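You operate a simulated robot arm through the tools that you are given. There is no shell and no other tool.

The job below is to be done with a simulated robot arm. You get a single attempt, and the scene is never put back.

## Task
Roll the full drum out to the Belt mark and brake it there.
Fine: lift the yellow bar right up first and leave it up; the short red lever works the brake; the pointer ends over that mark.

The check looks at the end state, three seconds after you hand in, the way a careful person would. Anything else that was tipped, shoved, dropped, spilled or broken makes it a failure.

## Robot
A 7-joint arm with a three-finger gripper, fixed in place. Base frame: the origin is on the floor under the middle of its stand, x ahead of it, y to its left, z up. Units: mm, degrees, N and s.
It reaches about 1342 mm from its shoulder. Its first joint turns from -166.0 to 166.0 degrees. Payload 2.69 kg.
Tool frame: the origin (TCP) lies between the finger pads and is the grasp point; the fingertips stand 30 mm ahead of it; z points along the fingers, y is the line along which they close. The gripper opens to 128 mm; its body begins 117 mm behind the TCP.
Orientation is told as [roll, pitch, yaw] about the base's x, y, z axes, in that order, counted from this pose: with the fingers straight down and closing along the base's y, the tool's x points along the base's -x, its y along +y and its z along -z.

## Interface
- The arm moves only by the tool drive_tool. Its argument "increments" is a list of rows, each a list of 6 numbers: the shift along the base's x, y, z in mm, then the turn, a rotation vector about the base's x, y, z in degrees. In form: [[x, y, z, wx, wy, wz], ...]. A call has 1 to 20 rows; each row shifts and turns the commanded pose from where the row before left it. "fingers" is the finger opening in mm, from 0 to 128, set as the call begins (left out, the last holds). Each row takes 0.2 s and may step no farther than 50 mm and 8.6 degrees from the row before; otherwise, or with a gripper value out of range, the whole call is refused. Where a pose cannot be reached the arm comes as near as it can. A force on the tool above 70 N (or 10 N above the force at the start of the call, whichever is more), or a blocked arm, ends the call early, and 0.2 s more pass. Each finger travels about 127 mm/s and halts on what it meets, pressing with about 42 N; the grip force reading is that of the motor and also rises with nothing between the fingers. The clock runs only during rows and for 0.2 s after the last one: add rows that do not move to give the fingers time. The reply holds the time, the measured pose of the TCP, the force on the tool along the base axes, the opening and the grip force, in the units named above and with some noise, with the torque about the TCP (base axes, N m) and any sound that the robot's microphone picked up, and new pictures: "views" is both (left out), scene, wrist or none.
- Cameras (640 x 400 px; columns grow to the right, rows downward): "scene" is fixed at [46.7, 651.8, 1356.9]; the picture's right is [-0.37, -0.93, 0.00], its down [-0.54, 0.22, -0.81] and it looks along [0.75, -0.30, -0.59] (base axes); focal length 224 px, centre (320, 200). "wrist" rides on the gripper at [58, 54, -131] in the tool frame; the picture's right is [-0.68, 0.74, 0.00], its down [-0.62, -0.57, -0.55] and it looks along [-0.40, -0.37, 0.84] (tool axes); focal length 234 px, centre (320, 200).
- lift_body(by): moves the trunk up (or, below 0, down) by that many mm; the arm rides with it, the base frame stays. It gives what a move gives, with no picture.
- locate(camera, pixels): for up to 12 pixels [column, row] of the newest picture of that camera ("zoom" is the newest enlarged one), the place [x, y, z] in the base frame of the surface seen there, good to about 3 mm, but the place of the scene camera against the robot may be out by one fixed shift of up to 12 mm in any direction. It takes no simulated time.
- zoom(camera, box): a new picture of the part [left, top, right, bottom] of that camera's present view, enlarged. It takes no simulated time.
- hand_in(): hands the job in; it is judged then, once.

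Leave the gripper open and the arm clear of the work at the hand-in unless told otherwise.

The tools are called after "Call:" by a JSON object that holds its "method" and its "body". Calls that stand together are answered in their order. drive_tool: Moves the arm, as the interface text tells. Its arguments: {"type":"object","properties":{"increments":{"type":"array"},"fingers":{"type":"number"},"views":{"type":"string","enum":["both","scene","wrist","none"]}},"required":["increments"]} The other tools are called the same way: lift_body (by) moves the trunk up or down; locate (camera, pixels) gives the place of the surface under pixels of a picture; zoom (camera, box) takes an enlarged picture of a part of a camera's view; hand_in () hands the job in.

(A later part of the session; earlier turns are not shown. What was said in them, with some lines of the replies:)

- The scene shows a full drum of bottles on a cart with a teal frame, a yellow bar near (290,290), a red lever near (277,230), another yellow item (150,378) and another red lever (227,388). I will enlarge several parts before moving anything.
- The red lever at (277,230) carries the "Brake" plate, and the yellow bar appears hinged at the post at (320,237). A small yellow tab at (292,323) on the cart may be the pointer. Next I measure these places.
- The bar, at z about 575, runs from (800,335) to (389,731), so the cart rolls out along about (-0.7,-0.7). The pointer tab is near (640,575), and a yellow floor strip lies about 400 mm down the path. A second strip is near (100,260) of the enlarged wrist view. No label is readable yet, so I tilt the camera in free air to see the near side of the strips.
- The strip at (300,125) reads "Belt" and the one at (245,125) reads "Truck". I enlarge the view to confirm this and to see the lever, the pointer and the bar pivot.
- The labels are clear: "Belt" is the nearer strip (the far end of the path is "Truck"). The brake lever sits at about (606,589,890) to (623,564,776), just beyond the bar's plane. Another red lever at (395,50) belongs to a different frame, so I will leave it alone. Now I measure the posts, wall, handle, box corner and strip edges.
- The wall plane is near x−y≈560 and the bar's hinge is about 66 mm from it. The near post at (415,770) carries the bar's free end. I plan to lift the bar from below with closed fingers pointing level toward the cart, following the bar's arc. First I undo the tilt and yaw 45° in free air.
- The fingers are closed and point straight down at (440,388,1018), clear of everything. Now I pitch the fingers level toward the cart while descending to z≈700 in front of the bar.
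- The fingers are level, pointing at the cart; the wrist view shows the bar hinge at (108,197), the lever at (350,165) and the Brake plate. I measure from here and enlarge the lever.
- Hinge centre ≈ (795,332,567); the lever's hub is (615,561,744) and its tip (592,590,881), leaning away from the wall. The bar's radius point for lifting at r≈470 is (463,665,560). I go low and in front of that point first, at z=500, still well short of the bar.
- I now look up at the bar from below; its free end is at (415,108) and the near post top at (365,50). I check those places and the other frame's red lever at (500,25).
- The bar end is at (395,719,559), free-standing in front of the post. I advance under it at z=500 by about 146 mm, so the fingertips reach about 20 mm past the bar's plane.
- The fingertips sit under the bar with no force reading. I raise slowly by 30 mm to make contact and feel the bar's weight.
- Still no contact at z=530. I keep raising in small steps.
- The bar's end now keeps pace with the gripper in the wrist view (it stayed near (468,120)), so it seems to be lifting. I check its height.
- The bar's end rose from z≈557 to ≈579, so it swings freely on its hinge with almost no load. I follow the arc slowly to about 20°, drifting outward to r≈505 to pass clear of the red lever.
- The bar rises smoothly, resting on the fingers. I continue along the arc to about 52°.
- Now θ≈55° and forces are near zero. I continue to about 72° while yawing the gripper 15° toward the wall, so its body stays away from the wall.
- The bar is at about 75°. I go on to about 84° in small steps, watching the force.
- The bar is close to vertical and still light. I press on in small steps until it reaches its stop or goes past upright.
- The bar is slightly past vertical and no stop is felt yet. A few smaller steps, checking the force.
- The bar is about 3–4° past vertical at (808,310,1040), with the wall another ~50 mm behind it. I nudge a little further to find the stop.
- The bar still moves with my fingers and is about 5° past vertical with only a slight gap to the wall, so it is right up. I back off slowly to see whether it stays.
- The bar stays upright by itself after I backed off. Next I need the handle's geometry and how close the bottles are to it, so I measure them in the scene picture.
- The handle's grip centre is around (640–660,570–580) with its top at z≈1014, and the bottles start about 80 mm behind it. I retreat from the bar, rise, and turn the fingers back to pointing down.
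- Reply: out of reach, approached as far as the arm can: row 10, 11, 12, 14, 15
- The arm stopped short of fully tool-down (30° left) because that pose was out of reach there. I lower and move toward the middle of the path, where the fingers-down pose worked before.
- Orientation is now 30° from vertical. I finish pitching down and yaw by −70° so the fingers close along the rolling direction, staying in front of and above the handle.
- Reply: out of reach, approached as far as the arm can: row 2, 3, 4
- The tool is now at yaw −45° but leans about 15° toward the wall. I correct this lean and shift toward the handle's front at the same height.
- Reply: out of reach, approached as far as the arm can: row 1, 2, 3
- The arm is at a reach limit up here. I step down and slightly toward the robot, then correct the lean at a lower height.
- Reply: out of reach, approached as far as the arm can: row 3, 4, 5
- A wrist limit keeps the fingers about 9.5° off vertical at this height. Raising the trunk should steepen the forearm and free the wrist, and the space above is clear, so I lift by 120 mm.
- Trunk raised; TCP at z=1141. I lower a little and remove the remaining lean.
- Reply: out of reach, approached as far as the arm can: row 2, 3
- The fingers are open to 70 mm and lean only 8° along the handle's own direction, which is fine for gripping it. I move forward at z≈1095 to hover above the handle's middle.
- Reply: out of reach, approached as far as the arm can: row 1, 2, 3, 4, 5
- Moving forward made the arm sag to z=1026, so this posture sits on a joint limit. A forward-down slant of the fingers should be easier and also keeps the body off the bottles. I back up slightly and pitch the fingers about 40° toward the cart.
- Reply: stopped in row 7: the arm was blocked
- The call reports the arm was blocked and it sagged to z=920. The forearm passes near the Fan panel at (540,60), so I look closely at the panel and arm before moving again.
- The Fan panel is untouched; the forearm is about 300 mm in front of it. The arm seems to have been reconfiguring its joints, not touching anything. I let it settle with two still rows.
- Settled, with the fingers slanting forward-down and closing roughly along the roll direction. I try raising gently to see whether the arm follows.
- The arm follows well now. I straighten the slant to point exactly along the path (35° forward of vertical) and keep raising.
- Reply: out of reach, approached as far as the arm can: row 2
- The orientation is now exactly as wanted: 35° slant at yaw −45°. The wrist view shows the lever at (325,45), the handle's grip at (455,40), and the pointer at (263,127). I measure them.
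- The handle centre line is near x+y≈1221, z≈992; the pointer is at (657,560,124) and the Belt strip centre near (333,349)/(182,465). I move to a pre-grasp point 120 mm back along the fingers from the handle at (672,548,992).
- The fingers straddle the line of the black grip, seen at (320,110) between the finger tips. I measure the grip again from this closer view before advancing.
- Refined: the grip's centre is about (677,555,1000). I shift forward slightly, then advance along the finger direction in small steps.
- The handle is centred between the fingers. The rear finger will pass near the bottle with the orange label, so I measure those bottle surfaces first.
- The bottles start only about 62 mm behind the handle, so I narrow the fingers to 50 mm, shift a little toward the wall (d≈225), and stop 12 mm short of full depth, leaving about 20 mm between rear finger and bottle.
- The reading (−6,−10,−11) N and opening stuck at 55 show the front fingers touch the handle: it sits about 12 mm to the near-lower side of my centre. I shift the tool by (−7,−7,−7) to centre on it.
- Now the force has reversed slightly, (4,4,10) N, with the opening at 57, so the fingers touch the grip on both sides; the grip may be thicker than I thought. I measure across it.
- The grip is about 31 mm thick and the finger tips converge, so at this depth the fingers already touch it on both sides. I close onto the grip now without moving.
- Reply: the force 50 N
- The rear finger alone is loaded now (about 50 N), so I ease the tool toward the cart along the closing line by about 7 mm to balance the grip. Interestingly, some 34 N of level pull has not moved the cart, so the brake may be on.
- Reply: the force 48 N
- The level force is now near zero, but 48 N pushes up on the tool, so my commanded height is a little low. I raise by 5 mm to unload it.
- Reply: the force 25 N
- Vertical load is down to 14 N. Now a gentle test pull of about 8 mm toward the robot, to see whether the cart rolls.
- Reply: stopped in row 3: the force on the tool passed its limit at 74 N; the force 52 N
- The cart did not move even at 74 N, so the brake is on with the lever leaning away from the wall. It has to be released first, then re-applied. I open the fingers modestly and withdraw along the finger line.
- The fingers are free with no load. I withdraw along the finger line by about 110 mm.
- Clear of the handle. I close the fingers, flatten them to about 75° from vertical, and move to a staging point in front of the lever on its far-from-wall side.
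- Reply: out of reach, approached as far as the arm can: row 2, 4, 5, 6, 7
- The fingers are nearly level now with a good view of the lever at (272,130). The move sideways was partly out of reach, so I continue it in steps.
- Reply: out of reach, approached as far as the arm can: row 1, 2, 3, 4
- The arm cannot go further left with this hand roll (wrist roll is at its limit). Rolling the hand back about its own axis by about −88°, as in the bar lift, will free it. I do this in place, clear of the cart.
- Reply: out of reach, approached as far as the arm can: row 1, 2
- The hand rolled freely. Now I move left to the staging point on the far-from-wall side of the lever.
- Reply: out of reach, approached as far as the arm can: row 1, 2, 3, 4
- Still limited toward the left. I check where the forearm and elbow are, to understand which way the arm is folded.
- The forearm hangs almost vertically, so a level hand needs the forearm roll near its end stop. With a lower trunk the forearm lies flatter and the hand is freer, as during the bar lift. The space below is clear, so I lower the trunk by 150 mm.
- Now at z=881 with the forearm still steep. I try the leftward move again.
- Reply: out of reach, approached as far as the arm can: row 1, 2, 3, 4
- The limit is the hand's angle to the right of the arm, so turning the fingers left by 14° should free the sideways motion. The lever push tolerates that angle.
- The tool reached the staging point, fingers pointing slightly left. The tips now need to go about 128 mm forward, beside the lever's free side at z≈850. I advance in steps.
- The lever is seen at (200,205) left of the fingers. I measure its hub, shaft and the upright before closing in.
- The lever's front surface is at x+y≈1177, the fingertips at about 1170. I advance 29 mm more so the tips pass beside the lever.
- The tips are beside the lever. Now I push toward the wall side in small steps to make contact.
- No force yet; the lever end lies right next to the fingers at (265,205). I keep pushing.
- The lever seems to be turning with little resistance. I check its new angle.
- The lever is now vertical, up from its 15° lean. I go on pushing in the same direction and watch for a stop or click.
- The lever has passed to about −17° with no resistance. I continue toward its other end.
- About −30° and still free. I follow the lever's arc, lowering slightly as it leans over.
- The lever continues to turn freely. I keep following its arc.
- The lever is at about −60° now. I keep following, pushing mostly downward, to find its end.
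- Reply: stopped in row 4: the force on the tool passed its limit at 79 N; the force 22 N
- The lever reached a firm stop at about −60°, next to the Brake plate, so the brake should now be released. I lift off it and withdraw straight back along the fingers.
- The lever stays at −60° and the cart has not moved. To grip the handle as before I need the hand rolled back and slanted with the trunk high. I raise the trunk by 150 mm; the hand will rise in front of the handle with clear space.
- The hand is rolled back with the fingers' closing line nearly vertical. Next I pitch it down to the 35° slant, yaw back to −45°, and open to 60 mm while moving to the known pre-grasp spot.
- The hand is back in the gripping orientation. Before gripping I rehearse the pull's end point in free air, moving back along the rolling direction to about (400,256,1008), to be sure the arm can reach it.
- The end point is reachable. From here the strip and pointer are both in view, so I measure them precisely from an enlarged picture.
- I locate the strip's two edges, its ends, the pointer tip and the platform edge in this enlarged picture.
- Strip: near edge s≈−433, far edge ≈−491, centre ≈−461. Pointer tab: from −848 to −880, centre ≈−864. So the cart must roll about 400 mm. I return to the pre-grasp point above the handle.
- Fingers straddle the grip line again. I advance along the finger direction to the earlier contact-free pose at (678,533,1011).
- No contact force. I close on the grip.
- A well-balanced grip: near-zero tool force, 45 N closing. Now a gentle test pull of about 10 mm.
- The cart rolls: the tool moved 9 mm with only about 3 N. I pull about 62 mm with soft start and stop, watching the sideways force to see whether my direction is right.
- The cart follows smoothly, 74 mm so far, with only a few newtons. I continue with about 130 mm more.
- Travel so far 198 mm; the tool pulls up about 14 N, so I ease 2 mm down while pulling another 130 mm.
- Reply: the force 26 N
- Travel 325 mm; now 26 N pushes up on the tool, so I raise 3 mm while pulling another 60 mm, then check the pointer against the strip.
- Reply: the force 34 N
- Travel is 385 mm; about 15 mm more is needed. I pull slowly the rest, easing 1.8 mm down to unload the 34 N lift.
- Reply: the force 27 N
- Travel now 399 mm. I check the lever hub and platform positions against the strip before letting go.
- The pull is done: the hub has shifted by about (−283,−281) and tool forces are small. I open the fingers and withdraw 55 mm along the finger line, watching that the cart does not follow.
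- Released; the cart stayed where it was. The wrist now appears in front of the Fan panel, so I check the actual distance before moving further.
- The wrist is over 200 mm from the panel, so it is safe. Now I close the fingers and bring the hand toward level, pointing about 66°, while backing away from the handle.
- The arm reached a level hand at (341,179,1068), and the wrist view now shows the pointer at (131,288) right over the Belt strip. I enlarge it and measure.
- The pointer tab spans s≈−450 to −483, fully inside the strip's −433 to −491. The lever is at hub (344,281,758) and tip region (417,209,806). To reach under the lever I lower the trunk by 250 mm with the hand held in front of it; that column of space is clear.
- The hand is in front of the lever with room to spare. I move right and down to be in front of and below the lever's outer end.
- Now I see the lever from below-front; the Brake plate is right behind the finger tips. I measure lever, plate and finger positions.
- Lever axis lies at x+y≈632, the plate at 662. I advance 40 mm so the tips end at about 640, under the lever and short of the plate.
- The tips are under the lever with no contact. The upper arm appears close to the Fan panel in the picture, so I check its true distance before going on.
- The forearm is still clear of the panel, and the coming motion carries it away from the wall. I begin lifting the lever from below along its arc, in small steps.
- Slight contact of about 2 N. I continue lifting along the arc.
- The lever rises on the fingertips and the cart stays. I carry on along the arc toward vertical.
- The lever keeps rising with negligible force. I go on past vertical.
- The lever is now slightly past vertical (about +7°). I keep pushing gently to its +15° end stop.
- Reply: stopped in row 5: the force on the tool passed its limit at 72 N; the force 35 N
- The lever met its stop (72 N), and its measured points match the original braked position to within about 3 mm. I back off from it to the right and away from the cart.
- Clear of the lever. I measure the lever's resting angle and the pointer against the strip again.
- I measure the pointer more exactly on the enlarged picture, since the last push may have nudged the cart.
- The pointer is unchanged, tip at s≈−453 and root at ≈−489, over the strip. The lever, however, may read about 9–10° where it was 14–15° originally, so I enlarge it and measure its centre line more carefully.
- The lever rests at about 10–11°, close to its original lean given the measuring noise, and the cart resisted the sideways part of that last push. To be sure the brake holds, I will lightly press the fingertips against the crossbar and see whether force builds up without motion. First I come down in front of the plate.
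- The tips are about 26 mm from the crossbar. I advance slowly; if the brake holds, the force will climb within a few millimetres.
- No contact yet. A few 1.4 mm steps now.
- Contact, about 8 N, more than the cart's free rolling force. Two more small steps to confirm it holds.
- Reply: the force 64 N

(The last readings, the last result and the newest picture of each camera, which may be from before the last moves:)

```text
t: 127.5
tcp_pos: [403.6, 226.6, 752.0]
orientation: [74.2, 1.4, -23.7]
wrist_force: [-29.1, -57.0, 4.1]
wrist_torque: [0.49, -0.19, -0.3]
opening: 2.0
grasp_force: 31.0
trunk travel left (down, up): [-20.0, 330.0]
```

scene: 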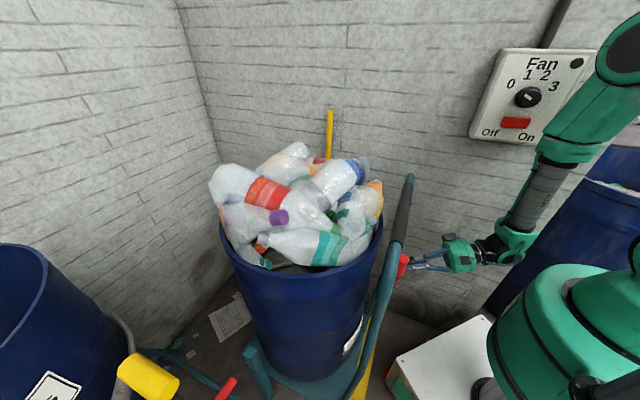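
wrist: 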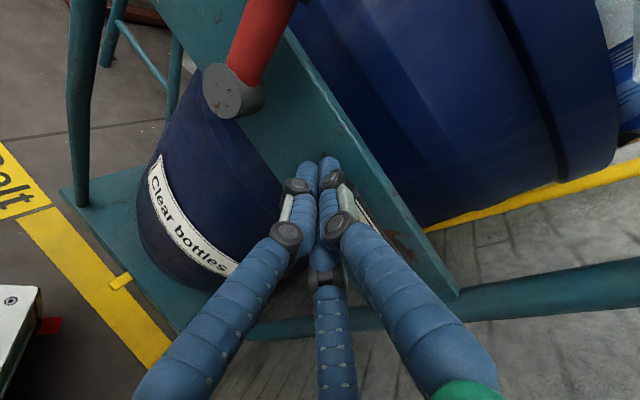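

The force rose to 64 N with no movement, so the brake holds firmly. I back away from the crossbar.

Call:
{"method": "drive_tool", "body": {"increments": [[-2, -2, 0, 0, 0, 0], [-6, -6, 0, 0, 0, 0], [-12, -12, 0, 0, 0, 0], [-12, -14, 0, 0, 0, 0], [-12, -14, 5, 0, 0, 0], [-8, -14, 10, 0, 0, 0], [0, 0, 0, 0, 0, 0]]}}

```text
t: 129.2
tcp_pos: [352.3, 166.0, 766.6]
orientation: [74.2, 1.3, -23.4]
wrist_force: [0.7, -0.6, 0.3]
wrist_torque: [0.01, 0.07, -0.03]
opening: 2.4
grasp_force: 31.3
trunk travel left (down, up): [-20.0, 330.0]
```

scene: 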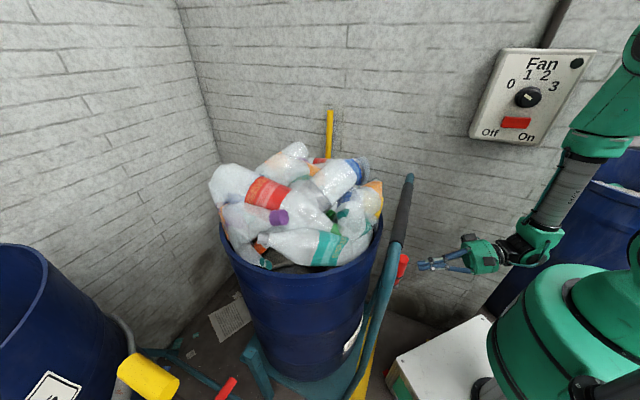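
wrist: 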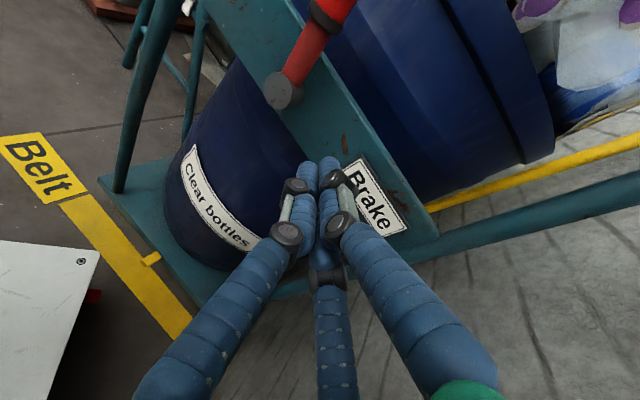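

Clear again. Before raising the trunk I shift a little away from the wall and the Fan panel, as at the earlier safe position.

Call:
{"method": "drive_tool", "body": {"increments": [[-6, 7, 10, 0, 0, 0], [-6, 7, 15, 0, 0, 0], [0, 0, 0, 0, 0, 0]], "views": "none"}}

Call:
{"method": "lift_body", "body": {"by": 250}}

Call:
{"method": "drive_tool", "body": {"increments": [[0, 0, 0, 0, 0, 0]]}}

```text
t: 129.9
tcp_pos: [339.8, 178.1, 791.4]
orientation: [74.1, 1.3, -23.4]
wrist_force: [0.3, 0.0, 0.5]
wrist_torque: [0.01, -0.05, -0.03]
opening: 2.2
grasp_force: 31.8
trunk travel left (down, up): [-20.0, 330.0]
```

```text
t: 132.5
tcp_pos: [341.2, 178.2, 1040.7]
orientation: [74.1, 1.3, -23.5]
wrist_force: [0.4, 0.1, 0.4]
wrist_torque: [0.0, 0.03, 0.01]
opening: 2.1
grasp_force: 32.0
trunk travel left (down, up): [-270.0, 80.0]
```

```text
t: 132.9
tcp_pos: [341.0, 179.1, 1042.1]
orientation: [74.1, 1.2, -23.6]
wrist_force: [0.6, 0.1, 0.2]
wrist_torque: [-0.03, 0.02, 0.01]
opening: 2.3
grasp_force: 31.1
trunk travel left (down, up): [-270.0, 80.0]
```

scene: 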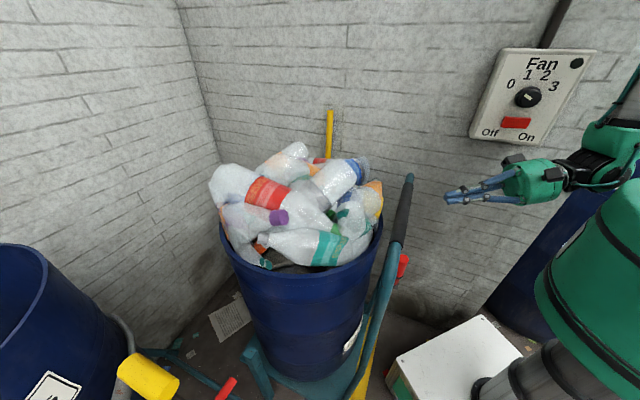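
wrist: 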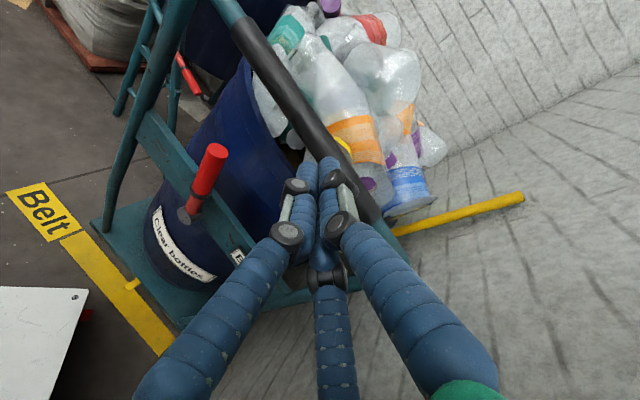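

This view shows everything: bar, lever, pointer and strip. I measure the bar's tip and base, the lever, and the pointer once more.

Call:
{"method": "locate", "body": {"camera": "wrist", "pixels": [[518, 197], [460, 213], [405, 230], [215, 150], [205, 180], [187, 214], [131, 287], [135, 284], [127, 288], [105, 255], [122, 244], [108, 288]]}}

Call:
{"method": "zoom", "body": {"camera": "wrist", "box": [40, 120, 280, 340]}}

Call:
{"method": "zoom", "body": {"camera": "scene", "box": [200, 90, 440, 400]}}

```text
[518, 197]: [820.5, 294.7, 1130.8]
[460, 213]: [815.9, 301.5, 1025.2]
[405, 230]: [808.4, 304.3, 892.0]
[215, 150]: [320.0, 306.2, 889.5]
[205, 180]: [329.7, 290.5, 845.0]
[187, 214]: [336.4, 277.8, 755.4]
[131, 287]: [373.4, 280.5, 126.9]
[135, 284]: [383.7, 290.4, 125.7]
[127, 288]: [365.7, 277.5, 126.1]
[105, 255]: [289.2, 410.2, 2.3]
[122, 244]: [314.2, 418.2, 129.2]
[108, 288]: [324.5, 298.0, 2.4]
```

```text
1.82 times, centred on (160, 230) of wrist
```

zoom: 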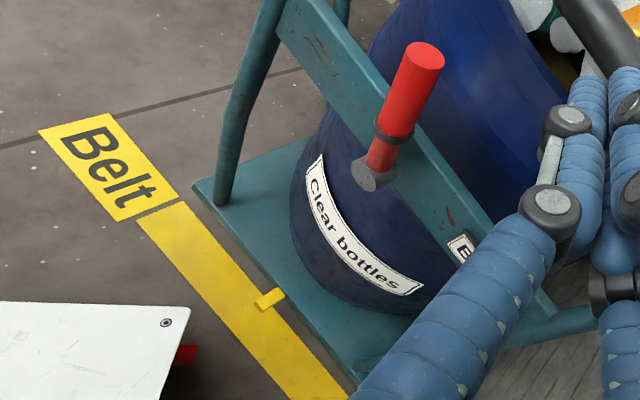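

```text
1.29 times, centred on (320, 245) of scene
```

zoom: 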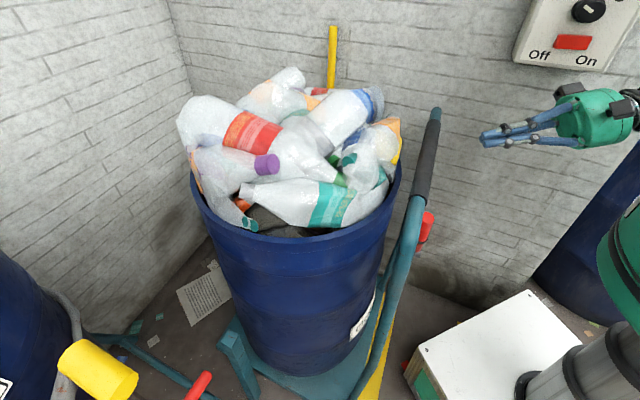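

Final state looks right: bar tip at (820,295,1131), about 5° past upright; lever at its braked lean; pointer tip at s≈−455, over the Belt strip. I back the hand a little further from the cart and open the gripper.

Call:
{"method": "drive_tool", "body": {"increments": [[-9, -9, 3, 0, 0, 0], [-9, -9, 3, 0, 0, 0], [-9, -9, 3, 0, 0, 0], [0, 0, 0, 0, 0, 0]], "views": "none"}}

Call:
{"method": "drive_tool", "body": {"increments": [[0, 0, 0, 0, 0, 0], [0, 0, 0, 0, 0, 0], [0, 0, 0, 0, 0, 0], [0, 0, 0, 0, 0, 0]], "fingers": 128}}

```text
t: 133.9
tcp_pos: [312.6, 152.5, 1051.4]
orientation: [74.2, 1.2, -23.5]
wrist_force: [-0.2, 0.0, 0.6]
wrist_torque: [0.02, -0.02, 0.04]
opening: 2.1
grasp_force: 31.3
trunk travel left (down, up): [-270.0, 80.0]
```

```text
t: 134.9
tcp_pos: [312.8, 151.4, 1050.5]
orientation: [74.1, 1.3, -23.5]
wrist_force: [-0.7, 0.4, 0.6]
wrist_torque: [0.01, -0.03, 0.0]
opening: 128.0
grasp_force: 0.0
trunk travel left (down, up): [-270.0, 80.0]
```

scene: 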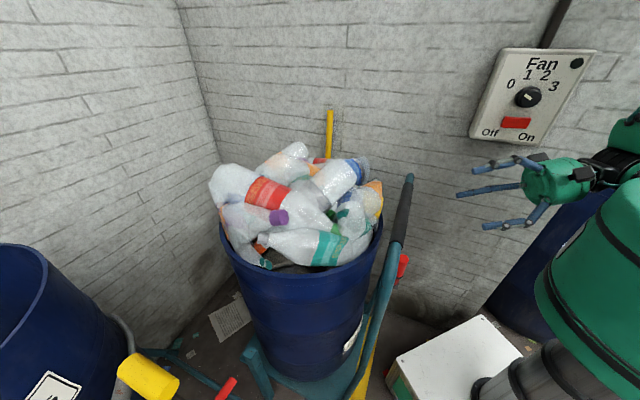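
wrist: 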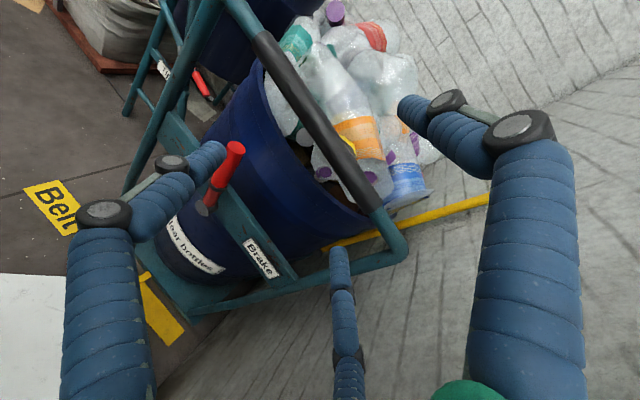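

The gripper is open and clear of the work. The drum stands with its pointer over the Belt strip, the brake lever is on and held against a 64 N test push, and the yellow bar is still up. The bottles, Fan panel and other frame look undisturbed, so I hand in.

Call:
{"method": "hand_in", "body": {}}

```text
The job is handed in.
```

The full drum is at the Belt mark with its brake on, and I've handed the job in; no result has come back yet.

- **Yellow bar:** it is lifted right up, about 5° past vertical. It stayed up on its own for the rest of the job.
- **Drum position:** the cart rolled about 400 mm. The whole pointer is over the Belt strip, with its middle roughly 10 mm short of the strip's centre line.
- **Brake:** it was on at the start, so I released it with the red lever, rolled the cart out, then pushed the lever back to its stop. I then pressed against the cart with about 64 N and it did not move. The lever rests at about 10°, against roughly 11–15° before I moved it; that is close to my measuring error.
- **Everything else:** no bottles fell. The Fan panel and the other frame with its red lever look untouched.
- **Arm:** it is clear of the cart with the gripper open.
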